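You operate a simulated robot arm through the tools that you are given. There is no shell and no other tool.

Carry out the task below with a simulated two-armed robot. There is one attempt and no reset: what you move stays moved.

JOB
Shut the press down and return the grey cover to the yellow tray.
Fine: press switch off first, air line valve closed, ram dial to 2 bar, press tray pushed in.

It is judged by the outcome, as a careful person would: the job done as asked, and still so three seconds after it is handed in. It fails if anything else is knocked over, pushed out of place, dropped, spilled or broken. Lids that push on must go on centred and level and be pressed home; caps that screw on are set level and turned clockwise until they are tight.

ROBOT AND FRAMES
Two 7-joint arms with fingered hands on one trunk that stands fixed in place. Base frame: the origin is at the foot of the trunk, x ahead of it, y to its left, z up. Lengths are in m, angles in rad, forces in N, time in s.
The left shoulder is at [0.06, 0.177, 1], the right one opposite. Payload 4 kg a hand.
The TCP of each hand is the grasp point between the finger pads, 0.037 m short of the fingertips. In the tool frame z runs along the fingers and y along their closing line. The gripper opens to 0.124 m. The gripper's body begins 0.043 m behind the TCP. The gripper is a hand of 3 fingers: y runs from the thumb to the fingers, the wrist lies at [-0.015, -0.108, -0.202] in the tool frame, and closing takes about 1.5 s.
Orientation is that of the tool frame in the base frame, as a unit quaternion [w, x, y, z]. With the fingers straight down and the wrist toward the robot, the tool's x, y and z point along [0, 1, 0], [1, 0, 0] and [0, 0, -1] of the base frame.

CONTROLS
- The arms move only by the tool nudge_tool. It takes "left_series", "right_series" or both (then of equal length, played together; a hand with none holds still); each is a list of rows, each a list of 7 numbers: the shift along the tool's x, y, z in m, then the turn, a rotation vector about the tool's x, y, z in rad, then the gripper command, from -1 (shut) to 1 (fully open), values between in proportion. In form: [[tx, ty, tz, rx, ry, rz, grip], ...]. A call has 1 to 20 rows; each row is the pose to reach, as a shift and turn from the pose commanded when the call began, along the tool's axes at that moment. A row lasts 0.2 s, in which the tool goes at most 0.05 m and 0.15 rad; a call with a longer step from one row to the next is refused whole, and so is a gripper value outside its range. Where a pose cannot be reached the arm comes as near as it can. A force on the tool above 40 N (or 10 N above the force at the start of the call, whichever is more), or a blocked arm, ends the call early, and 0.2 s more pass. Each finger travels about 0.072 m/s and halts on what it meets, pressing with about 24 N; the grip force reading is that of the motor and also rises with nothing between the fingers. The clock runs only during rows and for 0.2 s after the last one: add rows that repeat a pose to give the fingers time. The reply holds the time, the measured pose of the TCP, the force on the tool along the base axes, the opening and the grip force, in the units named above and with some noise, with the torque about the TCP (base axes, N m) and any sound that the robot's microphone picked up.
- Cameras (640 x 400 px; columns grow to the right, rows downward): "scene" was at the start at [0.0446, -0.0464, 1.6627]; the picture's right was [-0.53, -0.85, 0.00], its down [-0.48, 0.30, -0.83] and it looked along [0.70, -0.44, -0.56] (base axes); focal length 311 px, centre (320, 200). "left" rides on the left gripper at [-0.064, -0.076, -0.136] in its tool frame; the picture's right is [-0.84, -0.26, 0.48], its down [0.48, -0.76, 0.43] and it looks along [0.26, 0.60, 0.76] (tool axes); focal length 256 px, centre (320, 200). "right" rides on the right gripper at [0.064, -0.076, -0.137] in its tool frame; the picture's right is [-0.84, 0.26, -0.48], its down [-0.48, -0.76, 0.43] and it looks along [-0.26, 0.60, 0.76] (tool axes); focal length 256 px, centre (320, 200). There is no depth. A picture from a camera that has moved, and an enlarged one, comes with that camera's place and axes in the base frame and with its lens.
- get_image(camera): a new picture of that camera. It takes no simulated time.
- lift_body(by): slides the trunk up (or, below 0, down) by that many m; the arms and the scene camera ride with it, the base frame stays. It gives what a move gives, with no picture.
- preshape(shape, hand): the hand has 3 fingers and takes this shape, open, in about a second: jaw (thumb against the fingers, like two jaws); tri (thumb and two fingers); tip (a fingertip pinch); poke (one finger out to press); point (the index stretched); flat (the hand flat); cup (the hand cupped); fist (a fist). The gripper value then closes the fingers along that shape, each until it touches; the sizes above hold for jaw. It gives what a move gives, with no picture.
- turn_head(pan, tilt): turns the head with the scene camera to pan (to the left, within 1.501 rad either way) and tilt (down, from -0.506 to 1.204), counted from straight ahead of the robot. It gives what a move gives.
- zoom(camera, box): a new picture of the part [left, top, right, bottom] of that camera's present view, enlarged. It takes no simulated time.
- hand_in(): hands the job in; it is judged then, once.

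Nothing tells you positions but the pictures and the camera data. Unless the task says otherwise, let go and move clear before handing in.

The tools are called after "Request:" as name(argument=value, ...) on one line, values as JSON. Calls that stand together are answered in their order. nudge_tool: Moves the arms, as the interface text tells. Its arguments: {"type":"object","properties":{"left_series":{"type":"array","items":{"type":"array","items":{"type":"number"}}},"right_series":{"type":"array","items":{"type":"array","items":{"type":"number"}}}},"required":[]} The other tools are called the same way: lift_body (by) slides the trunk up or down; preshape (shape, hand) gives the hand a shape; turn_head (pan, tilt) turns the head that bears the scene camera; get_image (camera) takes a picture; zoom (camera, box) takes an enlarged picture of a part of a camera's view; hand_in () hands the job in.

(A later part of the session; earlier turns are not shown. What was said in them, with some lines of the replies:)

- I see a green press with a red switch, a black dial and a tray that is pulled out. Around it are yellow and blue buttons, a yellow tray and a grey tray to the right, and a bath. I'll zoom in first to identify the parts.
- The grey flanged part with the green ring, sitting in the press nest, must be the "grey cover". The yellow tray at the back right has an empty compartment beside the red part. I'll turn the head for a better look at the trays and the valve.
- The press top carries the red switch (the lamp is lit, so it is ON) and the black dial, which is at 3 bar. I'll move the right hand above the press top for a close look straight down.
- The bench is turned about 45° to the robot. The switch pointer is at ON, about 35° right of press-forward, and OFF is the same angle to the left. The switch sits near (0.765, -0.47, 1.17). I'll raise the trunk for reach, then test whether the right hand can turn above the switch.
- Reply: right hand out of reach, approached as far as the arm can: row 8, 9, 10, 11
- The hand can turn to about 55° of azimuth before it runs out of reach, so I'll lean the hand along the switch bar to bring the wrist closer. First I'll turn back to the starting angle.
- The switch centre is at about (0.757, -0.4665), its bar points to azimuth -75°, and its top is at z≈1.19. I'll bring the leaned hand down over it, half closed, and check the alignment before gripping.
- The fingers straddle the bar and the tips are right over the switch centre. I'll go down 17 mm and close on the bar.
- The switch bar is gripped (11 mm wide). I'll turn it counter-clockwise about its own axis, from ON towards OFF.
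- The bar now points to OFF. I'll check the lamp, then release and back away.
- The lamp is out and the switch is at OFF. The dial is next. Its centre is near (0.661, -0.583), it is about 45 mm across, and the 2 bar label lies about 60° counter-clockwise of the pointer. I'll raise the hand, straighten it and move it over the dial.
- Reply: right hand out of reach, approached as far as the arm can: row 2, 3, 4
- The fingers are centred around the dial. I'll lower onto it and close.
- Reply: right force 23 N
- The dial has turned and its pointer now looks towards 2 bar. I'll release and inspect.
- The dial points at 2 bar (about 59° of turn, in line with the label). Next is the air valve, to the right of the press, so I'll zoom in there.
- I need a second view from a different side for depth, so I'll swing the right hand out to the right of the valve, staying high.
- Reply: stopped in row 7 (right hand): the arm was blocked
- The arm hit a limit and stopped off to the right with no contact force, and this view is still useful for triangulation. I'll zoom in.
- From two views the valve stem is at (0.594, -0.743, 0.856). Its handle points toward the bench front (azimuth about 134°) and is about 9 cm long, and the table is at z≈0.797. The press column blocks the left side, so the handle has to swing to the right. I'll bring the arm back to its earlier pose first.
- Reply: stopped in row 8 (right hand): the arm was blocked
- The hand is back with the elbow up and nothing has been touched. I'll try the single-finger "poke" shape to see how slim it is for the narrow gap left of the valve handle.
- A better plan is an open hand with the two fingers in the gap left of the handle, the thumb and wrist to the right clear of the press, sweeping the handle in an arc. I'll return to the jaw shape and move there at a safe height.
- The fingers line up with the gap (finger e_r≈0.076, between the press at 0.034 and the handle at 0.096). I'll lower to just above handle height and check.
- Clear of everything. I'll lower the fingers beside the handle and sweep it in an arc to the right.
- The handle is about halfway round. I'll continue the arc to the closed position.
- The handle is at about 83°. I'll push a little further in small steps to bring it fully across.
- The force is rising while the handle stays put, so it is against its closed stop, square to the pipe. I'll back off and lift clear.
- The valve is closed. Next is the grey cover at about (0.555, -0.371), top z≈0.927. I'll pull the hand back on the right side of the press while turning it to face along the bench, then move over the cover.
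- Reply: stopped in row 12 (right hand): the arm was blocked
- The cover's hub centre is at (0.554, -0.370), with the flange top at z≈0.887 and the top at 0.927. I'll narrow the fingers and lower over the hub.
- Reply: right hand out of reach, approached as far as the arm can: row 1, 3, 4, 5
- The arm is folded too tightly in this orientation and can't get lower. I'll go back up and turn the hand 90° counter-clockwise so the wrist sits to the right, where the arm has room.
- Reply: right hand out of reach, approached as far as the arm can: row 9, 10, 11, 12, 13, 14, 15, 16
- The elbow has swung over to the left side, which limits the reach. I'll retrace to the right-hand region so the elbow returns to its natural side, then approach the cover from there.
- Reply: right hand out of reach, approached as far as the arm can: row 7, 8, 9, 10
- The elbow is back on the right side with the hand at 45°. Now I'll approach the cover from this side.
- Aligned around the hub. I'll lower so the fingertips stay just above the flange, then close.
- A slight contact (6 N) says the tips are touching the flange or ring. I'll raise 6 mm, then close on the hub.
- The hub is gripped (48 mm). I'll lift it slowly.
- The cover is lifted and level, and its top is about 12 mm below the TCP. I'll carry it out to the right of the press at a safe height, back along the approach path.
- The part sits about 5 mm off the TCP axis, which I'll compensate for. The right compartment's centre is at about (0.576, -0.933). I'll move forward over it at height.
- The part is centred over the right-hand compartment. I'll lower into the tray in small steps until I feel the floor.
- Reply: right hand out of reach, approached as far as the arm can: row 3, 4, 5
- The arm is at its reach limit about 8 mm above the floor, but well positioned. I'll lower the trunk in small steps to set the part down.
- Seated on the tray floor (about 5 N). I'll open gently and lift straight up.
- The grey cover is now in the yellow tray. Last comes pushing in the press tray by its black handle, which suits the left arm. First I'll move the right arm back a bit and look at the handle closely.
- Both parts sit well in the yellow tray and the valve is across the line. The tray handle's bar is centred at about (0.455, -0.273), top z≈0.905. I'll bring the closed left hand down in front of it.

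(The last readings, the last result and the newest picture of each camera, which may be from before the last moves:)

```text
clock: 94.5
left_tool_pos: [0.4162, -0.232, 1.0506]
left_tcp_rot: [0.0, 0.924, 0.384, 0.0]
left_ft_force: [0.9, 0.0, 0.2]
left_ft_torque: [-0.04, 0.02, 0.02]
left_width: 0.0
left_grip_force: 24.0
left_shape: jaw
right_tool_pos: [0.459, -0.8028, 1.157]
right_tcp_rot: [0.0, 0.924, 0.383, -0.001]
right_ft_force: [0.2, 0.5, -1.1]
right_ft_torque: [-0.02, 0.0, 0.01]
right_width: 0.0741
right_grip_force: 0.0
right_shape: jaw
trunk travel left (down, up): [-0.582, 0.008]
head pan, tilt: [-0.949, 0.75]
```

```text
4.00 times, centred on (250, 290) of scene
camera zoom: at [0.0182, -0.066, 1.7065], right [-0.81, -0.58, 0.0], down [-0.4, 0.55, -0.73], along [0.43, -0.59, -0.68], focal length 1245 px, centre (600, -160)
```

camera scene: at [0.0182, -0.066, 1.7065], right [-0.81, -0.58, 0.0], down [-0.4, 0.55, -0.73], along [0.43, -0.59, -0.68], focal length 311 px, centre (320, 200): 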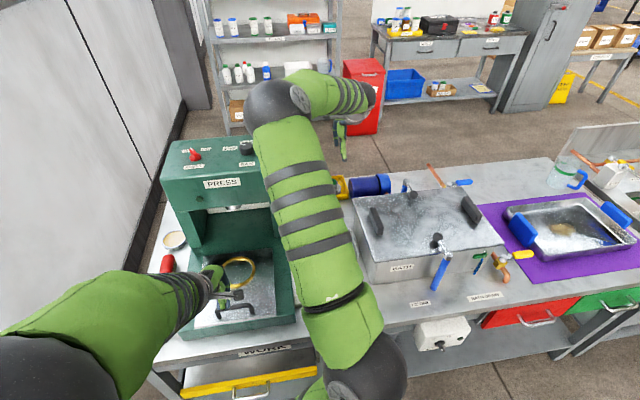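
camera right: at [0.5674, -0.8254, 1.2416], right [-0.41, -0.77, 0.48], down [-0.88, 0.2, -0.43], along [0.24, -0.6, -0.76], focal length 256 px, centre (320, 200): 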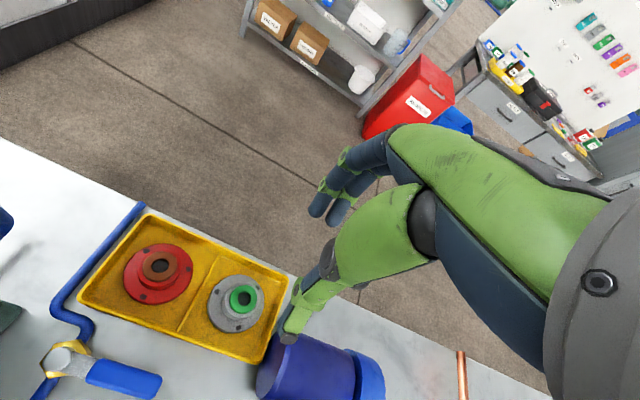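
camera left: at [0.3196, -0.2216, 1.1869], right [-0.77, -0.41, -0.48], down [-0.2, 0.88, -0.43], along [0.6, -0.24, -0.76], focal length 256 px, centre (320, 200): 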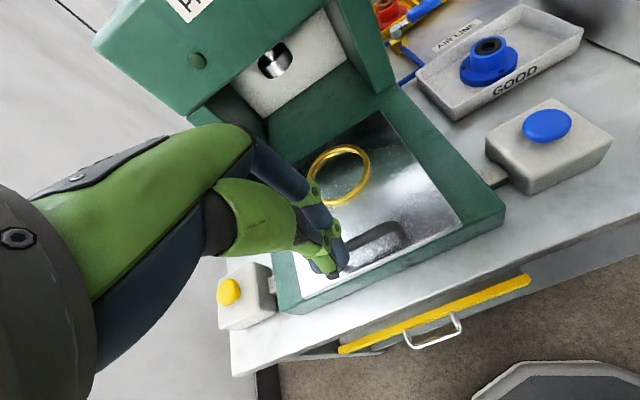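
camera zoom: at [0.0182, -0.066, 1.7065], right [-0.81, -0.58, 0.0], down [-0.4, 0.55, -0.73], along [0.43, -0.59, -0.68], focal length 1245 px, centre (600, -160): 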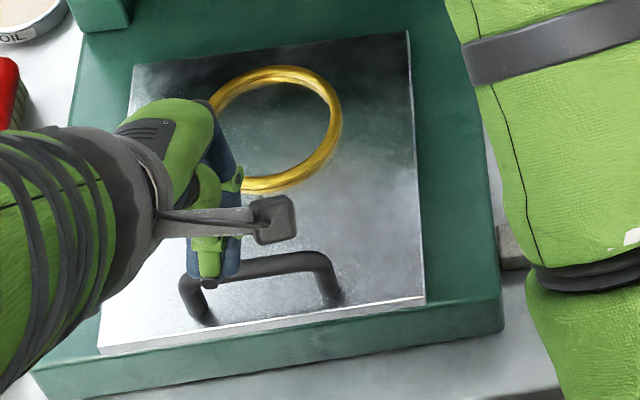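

Request:
nudge_tool(left_series=[[0, 0, 0.045, 0, 0, 0, -1], [0, 0, 0.09, 0, 0, 0, -1], [0, 0, 0.1326, 0, 0, 0, -1], [0, 0, 0.1326, 0, 0, 0, -1]])

Request:
get_image(camera="left")

Request:
zoom(camera="scene", box=[150, 240, 310, 340])

```text
clock: 95.5
left_tool_pos: [0.4164, -0.2308, 0.9164]
left_tcp_rot: [0.0, 0.924, 0.383, 0.0]
left_ft_force: [0.3, 0.1, 0.2]
left_ft_torque: [0.02, 0.0, -0.01]
left_width: 0.0
left_grip_force: 24.0
left_shape: jaw
right_tool_pos: [0.458, -0.804, 1.1558]
right_tcp_rot: [0.001, 0.924, 0.383, -0.001]
right_ft_force: [-0.3, 0.8, 0.4]
right_ft_torque: [0.0, -0.02, -0.01]
right_width: 0.0739
right_grip_force: 0.1
right_shape: jaw
trunk travel left (down, up): [-0.582, 0.008]
head pan, tilt: [-0.949, 0.75]
```

```text
taken
camera left: at [0.3195, -0.2218, 1.0527], right [-0.77, -0.41, -0.48], down [-0.2, 0.88, -0.43], along [0.6, -0.24, -0.76], focal length 256 px, centre (320, 200)
```

left: 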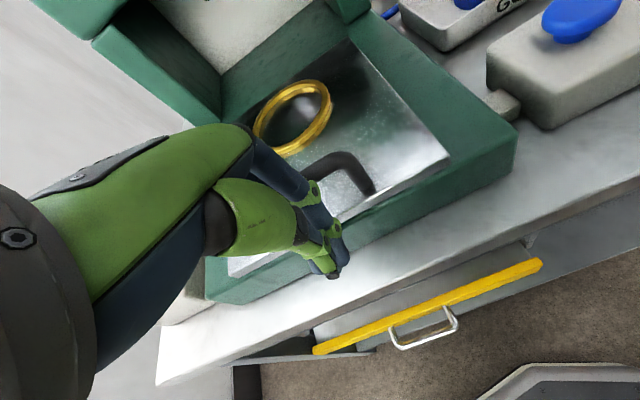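

```text
4.00 times, centred on (230, 290) of scene
camera zoom: at [0.0176, -0.0671, 1.7064], right [-0.81, -0.58, 0.0], down [-0.4, 0.55, -0.73], along [0.43, -0.59, -0.68], focal length 1245 px, centre (680, -160)
```

zoom: 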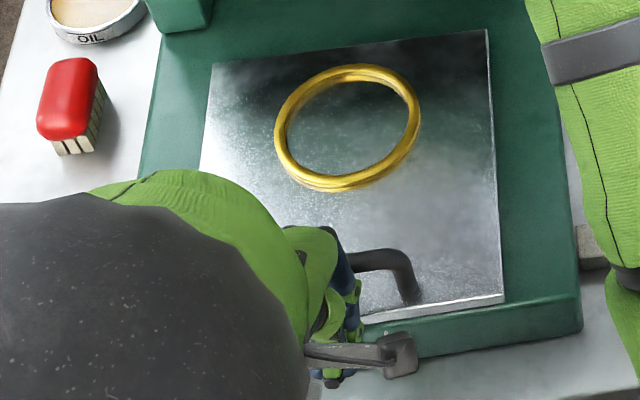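

The closed left hand is in front of the handle. I'll push along the slide direction.

Request:
nudge_tool(left_series=[[0, 0.02, 0, 0, 0, 0, -1], [0, 0.032, 0, 0, 0, 0, -1], [0, 0.042, 0, 0, 0, 0, -1], [0, 0.052, 0, 0, 0, 0, -1], [0, 0.062, 0, 0, 0, 0, -1], [0, 0.072, 0, 0, 0, 0, -1], [0, 0.082, 0, 0, 0, 0, -1], [0, 0.092, 0, 0, 0, 0, -1]])

Request:
get_image(camera="left")

Request:
zoom(camera="scene", box=[150, 210, 310, 310])

```text
clock: 97.3
left_tool_pos: [0.4801, -0.2957, 0.9179]
left_tcp_rot: [0.0, 0.924, 0.384, 0.0]
left_ft_force: [-0.9, 0.7, 0.8]
left_ft_torque: [-0.05, -0.08, 0.03]
left_width: 0.0
left_grip_force: 24.5
left_shape: jaw
right_tool_pos: [0.4588, -0.8022, 1.1564]
right_tcp_rot: [0.0, 0.924, 0.383, 0.0]
right_ft_force: [0.0, 0.1, -0.8]
right_ft_torque: [0.0, -0.02, -0.03]
right_width: 0.0741
right_grip_force: 0.1
right_shape: jaw
trunk travel left (down, up): [-0.582, 0.008]
head pan, tilt: [-0.949, 0.75]
```

```text
taken
camera left: at [0.3832, -0.2864, 1.0523], right [-0.77, -0.41, -0.48], down [-0.2, 0.88, -0.43], along [0.6, -0.24, -0.76], focal length 256 px, centre (320, 200)
```

left: 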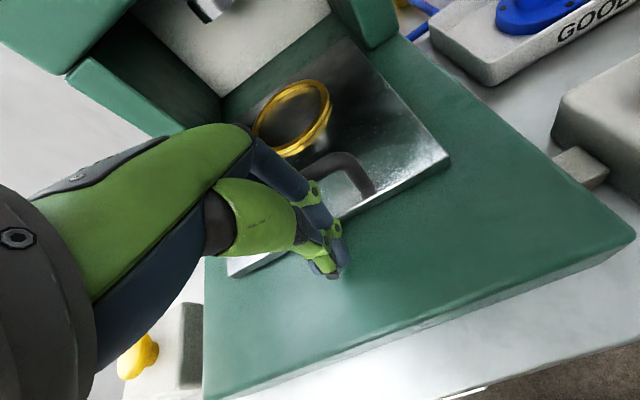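

```text
4.00 times, centred on (230, 260) of scene
camera zoom: at [0.0178, -0.067, 1.7064], right [-0.81, -0.58, 0.0], down [-0.4, 0.55, -0.73], along [0.43, -0.59, -0.68], focal length 1245 px, centre (680, -40)
```

zoom: 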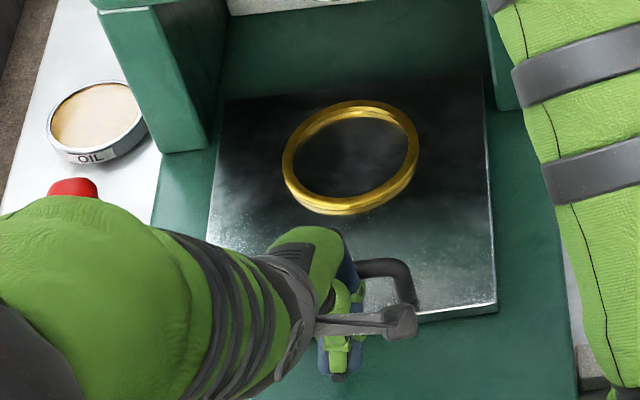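

The tray is sliding smoothly (about 9 cm in). I'll continue until it stops.

Request:
nudge_tool(left_series=[[0, 0.01, 0, 0, 0, 0, -1], [0, 0.02, 0, 0, 0, 0, -1], [0, 0.028, 0, 0, 0, 0, -1], [0, 0.036, 0, 0, 0, 0, -1], [0, 0.044, 0, 0, 0, 0, -1], [0, 0.05, 0, 0, 0, 0, -1]])

Request:
get_image(camera="left")

Request:
zoom(camera="scene", box=[150, 180, 310, 280])

```text
clock: 98.7
left_tool_pos: [0.5163, -0.3316, 0.9173]
left_tcp_rot: [0.0, 0.924, 0.383, 0.0]
left_ft_force: [-2.0, 0.5, 3.0]
left_ft_torque: [-0.06, -0.12, -0.03]
left_width: 0.0001
left_grip_force: 24.2
left_shape: jaw
right_tool_pos: [0.4561, -0.8029, 1.1563]
right_tcp_rot: [0.0, 0.924, 0.382, 0.0]
right_ft_force: [-0.3, 0.1, 0.5]
right_ft_torque: [0.0, -0.01, 0.02]
right_width: 0.0741
right_grip_force: 0.0
right_shape: jaw
trunk travel left (down, up): [-0.582, 0.008]
head pan, tilt: [-0.949, 0.75]
```

```text
taken
camera left: at [0.4189, -0.3216, 1.0525], right [-0.77, -0.41, -0.48], down [-0.2, 0.88, -0.43], along [0.6, -0.24, -0.76], focal length 256 px, centre (320, 200)
```

left: 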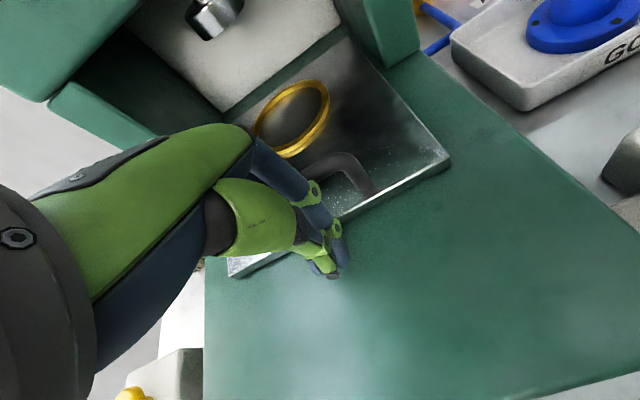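

```text
4.00 times, centred on (230, 230) of scene
camera zoom: at [0.0177, -0.0671, 1.7064], right [-0.81, -0.58, 0.0], down [-0.4, 0.55, -0.73], along [0.43, -0.59, -0.68], focal length 1245 px, centre (680, 80)
```

zoom: 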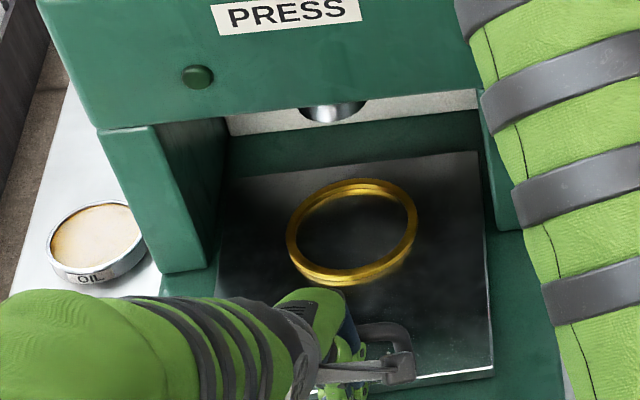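

Request:
nudge_tool(left_series=[[0, 0.006, 0, 0, 0, 0, -1], [0, 0.012, 0, 0, 0, 0, -1], [0, 0.018, 0, 0, 0, 0, -1], [0, 0.024, 0, 0, 0, 0, -1], [0, 0.03, 0, 0, 0, 0, -1]])

Request:
zoom(camera="scene", box=[150, 180, 310, 280])

```text
clock: 99.9
left_tool_pos: [0.5376, -0.352, 0.9176]
left_tcp_rot: [0.0, 0.924, 0.383, 0.0]
left_ft_force: [-0.5, 1.8, 1.2]
left_ft_torque: [-0.06, -0.09, 0.01]
left_width: 0.0002
left_grip_force: 23.6
left_shape: jaw
right_tool_pos: [0.4588, -0.8024, 1.1566]
right_tcp_rot: [0.0, 0.924, 0.382, 0.0]
right_ft_force: [0.3, 0.0, -0.6]
right_ft_torque: [0.0, -0.03, 0.02]
right_width: 0.0744
right_grip_force: 0.1
right_shape: jaw
trunk travel left (down, up): [-0.582, 0.008]
head pan, tilt: [-0.949, 0.75]
```

```text
4.00 times, centred on (230, 230) of scene
camera zoom: at [0.0177, -0.067, 1.7064], right [-0.81, -0.58, 0.0], down [-0.4, 0.55, -0.73], along [0.43, -0.59, -0.68], focal length 1245 px, centre (680, 80)
```

zoom: 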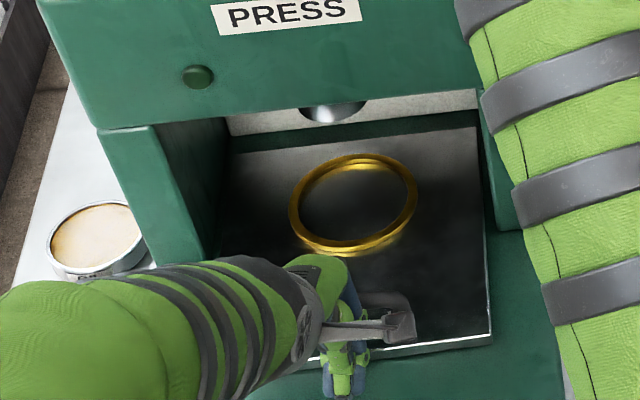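

Request:
nudge_tool(left_series=[[0, 0.005, 0, 0, 0, 0, -1], [0, 0.01, 0, 0, 0, 0, -1], [0, 0.015, 0, 0, 0, 0, -1], [0, 0.02, 0, 0, 0, 0, -1]])

Request:
zoom(camera="scene", box=[150, 180, 310, 280])

Request:
get_image(camera="left")

```text
clock: 100.9
left_tool_pos: [0.5519, -0.3669, 0.9164]
left_tcp_rot: [-0.001, 0.923, 0.384, 0.0]
left_ft_force: [-0.5, 0.4, 1.0]
left_ft_torque: [-0.04, -0.05, 0.01]
left_width: 0.0003
left_grip_force: 24.0
left_shape: jaw
right_tool_pos: [0.4575, -0.8028, 1.1555]
right_tcp_rot: [0.001, 0.924, 0.382, 0.001]
right_ft_force: [-0.1, -0.9, 0.1]
right_ft_torque: [0.02, -0.01, -0.02]
right_width: 0.0741
right_grip_force: 0.0
right_shape: jaw
trunk travel left (down, up): [-0.582, 0.008]
head pan, tilt: [-0.949, 0.75]
```

```text
4.00 times, centred on (230, 230) of scene
camera zoom: at [0.0181, -0.0673, 1.7063], right [-0.81, -0.58, 0.0], down [-0.4, 0.55, -0.73], along [0.43, -0.59, -0.68], focal length 1245 px, centre (680, 80)
```

zoom: 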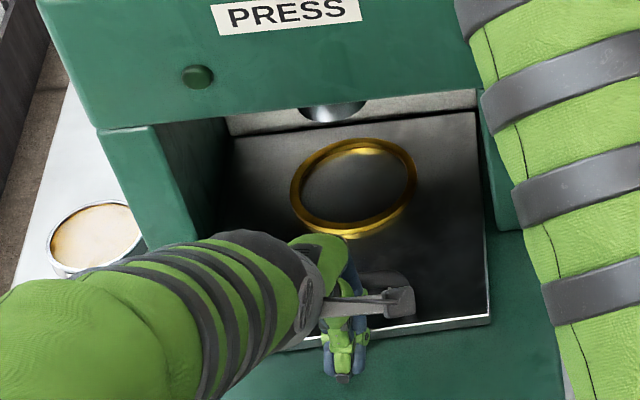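

```text
taken
camera left: at [0.4544, -0.3575, 1.0518], right [-0.77, -0.41, -0.48], down [-0.2, 0.88, -0.43], along [0.6, -0.24, -0.76], focal length 256 px, centre (320, 200)
```

left: 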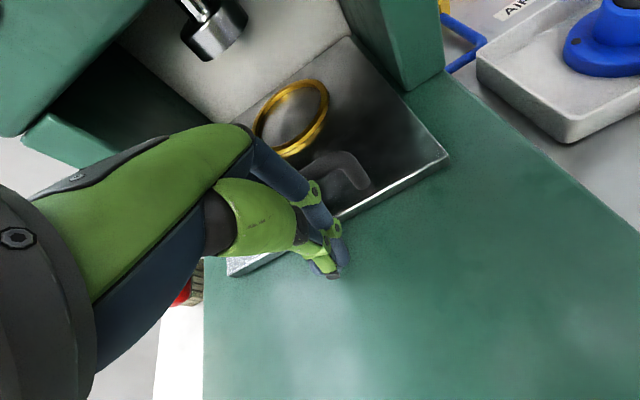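

Request:
nudge_tool(left_series=[[0, 0.004, 0, 0, 0, 0, -1], [0, 0.008, 0, 0, 0, 0, -1], [0, 0.012, 0, 0, 0, 0, -1]])

Request:
zoom(camera="scene", box=[150, 180, 310, 280])

```text
clock: 101.7
left_tool_pos: [0.559, -0.3734, 0.9179]
left_tcp_rot: [-0.001, 0.924, 0.383, 0.0]
left_ft_force: [-9.7, 8.7, 6.3]
left_ft_torque: [-0.18, -0.25, 0.1]
left_width: 0.0
left_grip_force: 24.5
left_shape: jaw
right_tool_pos: [0.4577, -0.8029, 1.1577]
right_tcp_rot: [0.0, 0.924, 0.383, 0.0]
right_ft_force: [-0.1, -0.5, -0.4]
right_ft_torque: [0.0, -0.02, -0.01]
right_width: 0.074
right_grip_force: 0.0
right_shape: jaw
trunk travel left (down, up): [-0.582, 0.008]
head pan, tilt: [-0.949, 0.75]
```

```text
4.00 times, centred on (230, 230) of scene
camera zoom: at [0.0164, -0.0659, 1.7066], right [-0.81, -0.58, 0.0], down [-0.4, 0.55, -0.73], along [0.43, -0.59, -0.68], focal length 1245 px, centre (680, 80)
```

zoom: 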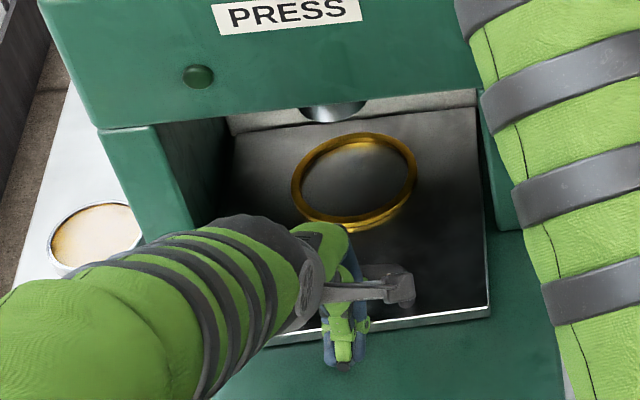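

Force jumped to about 13 N with the plate's rear edge at the back wall, so the tray is home. I'll give one more small press to confirm, then back off.

Request:
nudge_tool(left_series=[[0, 0.003, 0, 0, 0, 0, -1], [0, 0.003, 0, 0, 0, 0, -1]])

Request:
get_image(camera="left")

Request:
nudge_tool(left_series=[[0, -0.02, 0, 0, 0, 0, -1], [0, -0.05, 0, 0, 0, 0, -1], [0, -0.08, -0.01, 0, 0, 0, -1], [0, -0.1, -0.05, 0, 0, 0, -1], [0, -0.12, -0.09, 0, 0, 0, -1], [0, -0.14, -0.13, 0, 0, 0, -1], [0, -0.15, -0.17, 0, 0, 0, -1]])

Request:
get_image(camera="scene")

Request:
get_image(camera="left")

```text
clock: 102.3
left_tool_pos: [0.5604, -0.3764, 0.9196]
left_tcp_rot: [0.001, 0.924, 0.383, 0.0]
left_ft_force: [-11.9, 10.2, 11.9]
left_ft_torque: [-0.35, -0.52, 0.09]
left_width: 0.0001
left_grip_force: 24.0
left_shape: jaw
right_tool_pos: [0.4558, -0.8025, 1.1591]
right_tcp_rot: [0.002, 0.924, 0.382, 0.001]
right_ft_force: [0.3, 0.1, 0.7]
right_ft_torque: [-0.01, 0.0, -0.01]
right_width: 0.0738
right_grip_force: 0.1
right_shape: jaw
trunk travel left (down, up): [-0.582, 0.008]
head pan, tilt: [-0.949, 0.75]
```

```text
taken
camera left: at [0.4637, -0.3664, 1.0548], right [-0.77, -0.41, -0.48], down [-0.2, 0.88, -0.44], along [0.6, -0.24, -0.76], focal length 256 px, centre (320, 200)
```

left: 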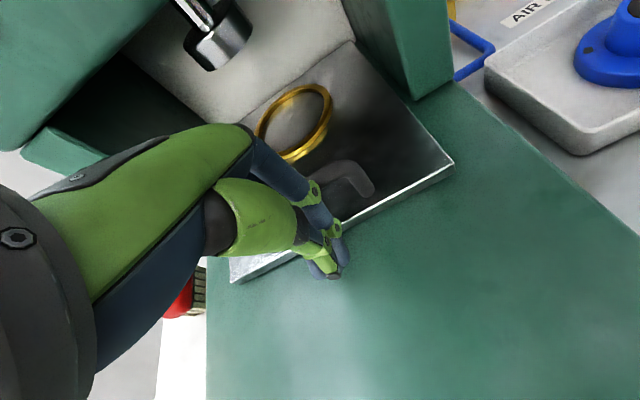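

```text
clock: 103.9
left_tool_pos: [0.4571, -0.2687, 1.0883]
left_tcp_rot: [0.0, 0.923, 0.384, 0.0]
left_ft_force: [0.0, 0.0, -0.1]
left_ft_torque: [-0.02, 0.01, -0.03]
left_width: 0.0
left_grip_force: 24.2
left_shape: jaw
right_tool_pos: [0.4574, -0.8034, 1.1564]
right_tcp_rot: [0.0, 0.924, 0.382, 0.0]
right_ft_force: [0.1, -0.5, -0.1]
right_ft_torque: [-0.01, 0.02, 0.0]
right_width: 0.0738
right_grip_force: 0.0
right_shape: jaw
trunk travel left (down, up): [-0.582, 0.008]
head pan, tilt: [-0.949, 0.75]
```

```text
taken
camera scene: at [0.0173, -0.0666, 1.7063], right [-0.81, -0.58, 0.0], down [-0.4, 0.55, -0.73], along [0.43, -0.59, -0.68], focal length 311 px, centre (320, 200)
```

scene: 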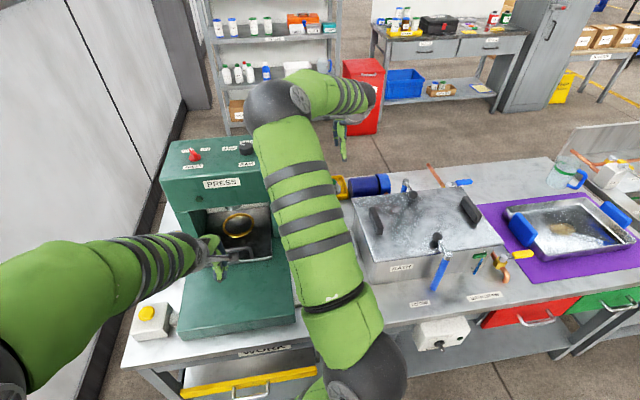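

```text
taken
camera left: at [0.3609, -0.2599, 1.2248], right [-0.77, -0.41, -0.48], down [-0.2, 0.88, -0.43], along [0.6, -0.24, -0.76], focal length 256 px, centre (320, 200)
```

left: 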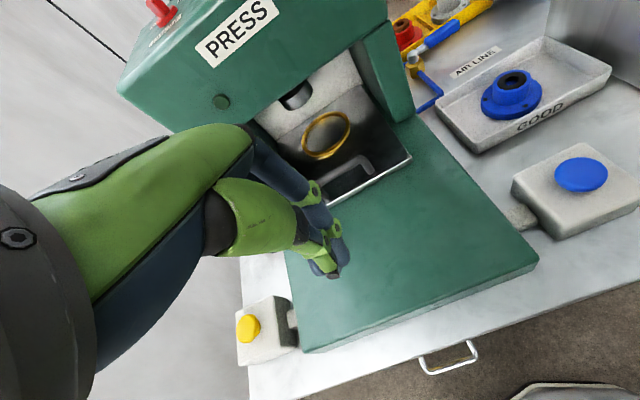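

The tray is in against the stop. I'll retract the left arm up and away and check the final state of everything.

Request:
nudge_tool(left_series=[[0.02, -0.01, -0.04, 0, 0, 0, -0.5], [0.04, -0.02, -0.08, 0, 0, 0, 0], [0.06, -0.03, -0.12, 0, 0, 0, 0.5], [0.08, -0.04, -0.16, 0, 0, 0, 1], [0.1, -0.05, -0.2, 0, 0, 0, 1], [0.12, -0.06, -0.24, 0, 0, 0, 1], [0.14, -0.07, -0.28, 0, 0, 0, 1], [0.16, -0.08, -0.32, 0, 0, 0, 1]])

Request:
get_image(camera="scene")

Request:
zoom(camera="scene", box=[140, 120, 300, 220])

Request:
zoom(camera="scene", box=[130, 200, 330, 325])

Request:
get_image(camera="right")

```text
clock: 105.7
left_tool_pos: [0.5115, -0.1015, 1.4091]
left_tcp_rot: [0.0, 0.924, 0.383, 0.0]
left_ft_force: [-0.1, 0.1, -0.9]
left_ft_torque: [0.0, -0.02, -0.03]
left_width: 0.1235
left_grip_force: 0.1
left_shape: jaw
right_tool_pos: [0.4576, -0.802, 1.1562]
right_tcp_rot: [0.0, 0.924, 0.382, 0.0]
right_ft_force: [-0.2, -0.1, 0.0]
right_ft_torque: [-0.03, -0.01, 0.01]
right_width: 0.0742
right_grip_force: 0.1
right_shape: jaw
trunk travel left (down, up): [-0.582, 0.008]
head pan, tilt: [-0.949, 0.75]
```

```text
taken
camera scene: at [0.0178, -0.0666, 1.7064], right [-0.81, -0.58, 0.0], down [-0.4, 0.55, -0.73], along [0.43, -0.59, -0.68], focal length 311 px, centre (320, 200)
```

scene: 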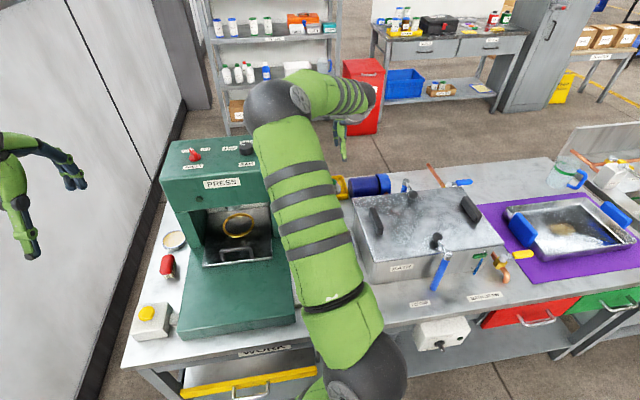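

```text
4.00 times, centred on (220, 170) of scene
camera zoom: at [0.0178, -0.0666, 1.7064], right [-0.81, -0.58, 0.0], down [-0.4, 0.55, -0.73], along [0.43, -0.59, -0.68], focal length 1245 px, centre (720, 320)
```

zoom: 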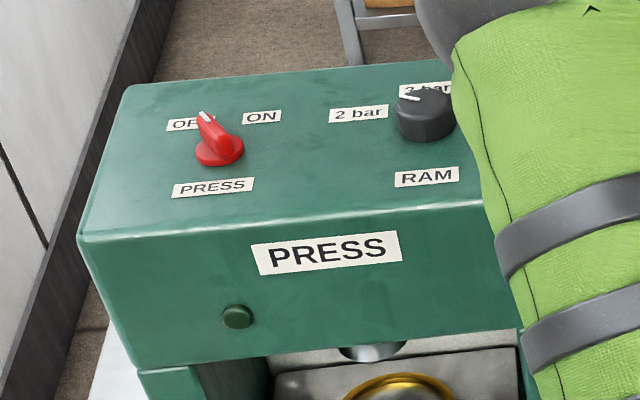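

```text
3.20 times, centred on (230, 262) of scene
camera zoom: at [0.0178, -0.0666, 1.7064], right [-0.81, -0.58, 0.0], down [-0.4, 0.55, -0.73], along [0.43, -0.59, -0.68], focal length 996 px, centre (608, 0)
```

zoom: 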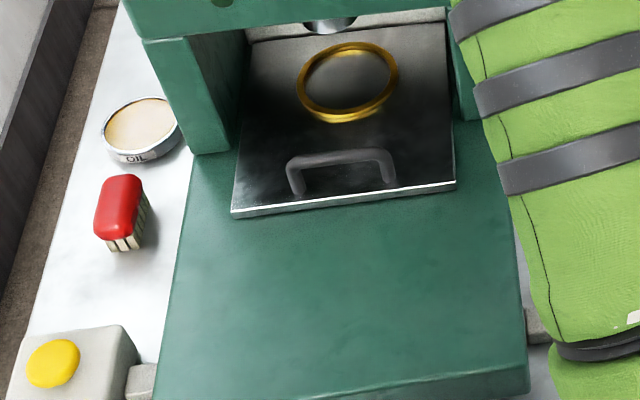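

```text
taken
camera right: at [0.4484, -0.7041, 1.2925], right [-0.41, -0.77, 0.48], down [-0.88, 0.2, -0.43], along [0.24, -0.6, -0.76], focal length 256 px, centre (320, 200)
```

right: 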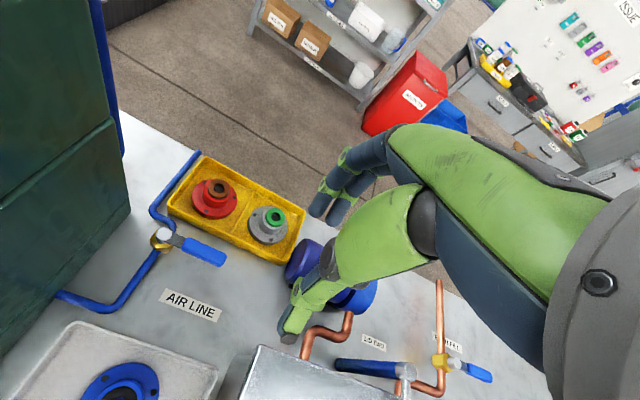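

The switch is OFF with the lamp out, the dial is at 2 bar, and the valve is square to the line at its stop. The grey cover lies flat in the yellow tray, the press tray is fully in, both hands are empty and clear, and nothing else has moved. I'll hand the job in.

Request:
hand_in()

```text
The job is handed in.
```

The press is shut down and the grey cover is back in the yellow tray. I've handed the job in but don't have the verdict yet.

- **Switch:** turned to OFF first; the green lamp went out.
- **Ram dial:** turned from 3 bar to 2 bar; the pointer lines up with the 2 bar label.
- **Air line valve:** the handle is swung across the pipe to its stop. I turned it to the right because the press column blocks the other way.
- **Grey cover:** lifted out of the press nest and set down flat in the empty compartment beside the red part.
- **Press tray:** pushed in about 20 cm until it met the stop at the back.

The right arm reported itself blocked three times while repositioning near the bath. It felt no contact force, and the later pictures show nothing out of place there. Both hands ended empty and clear of the work.
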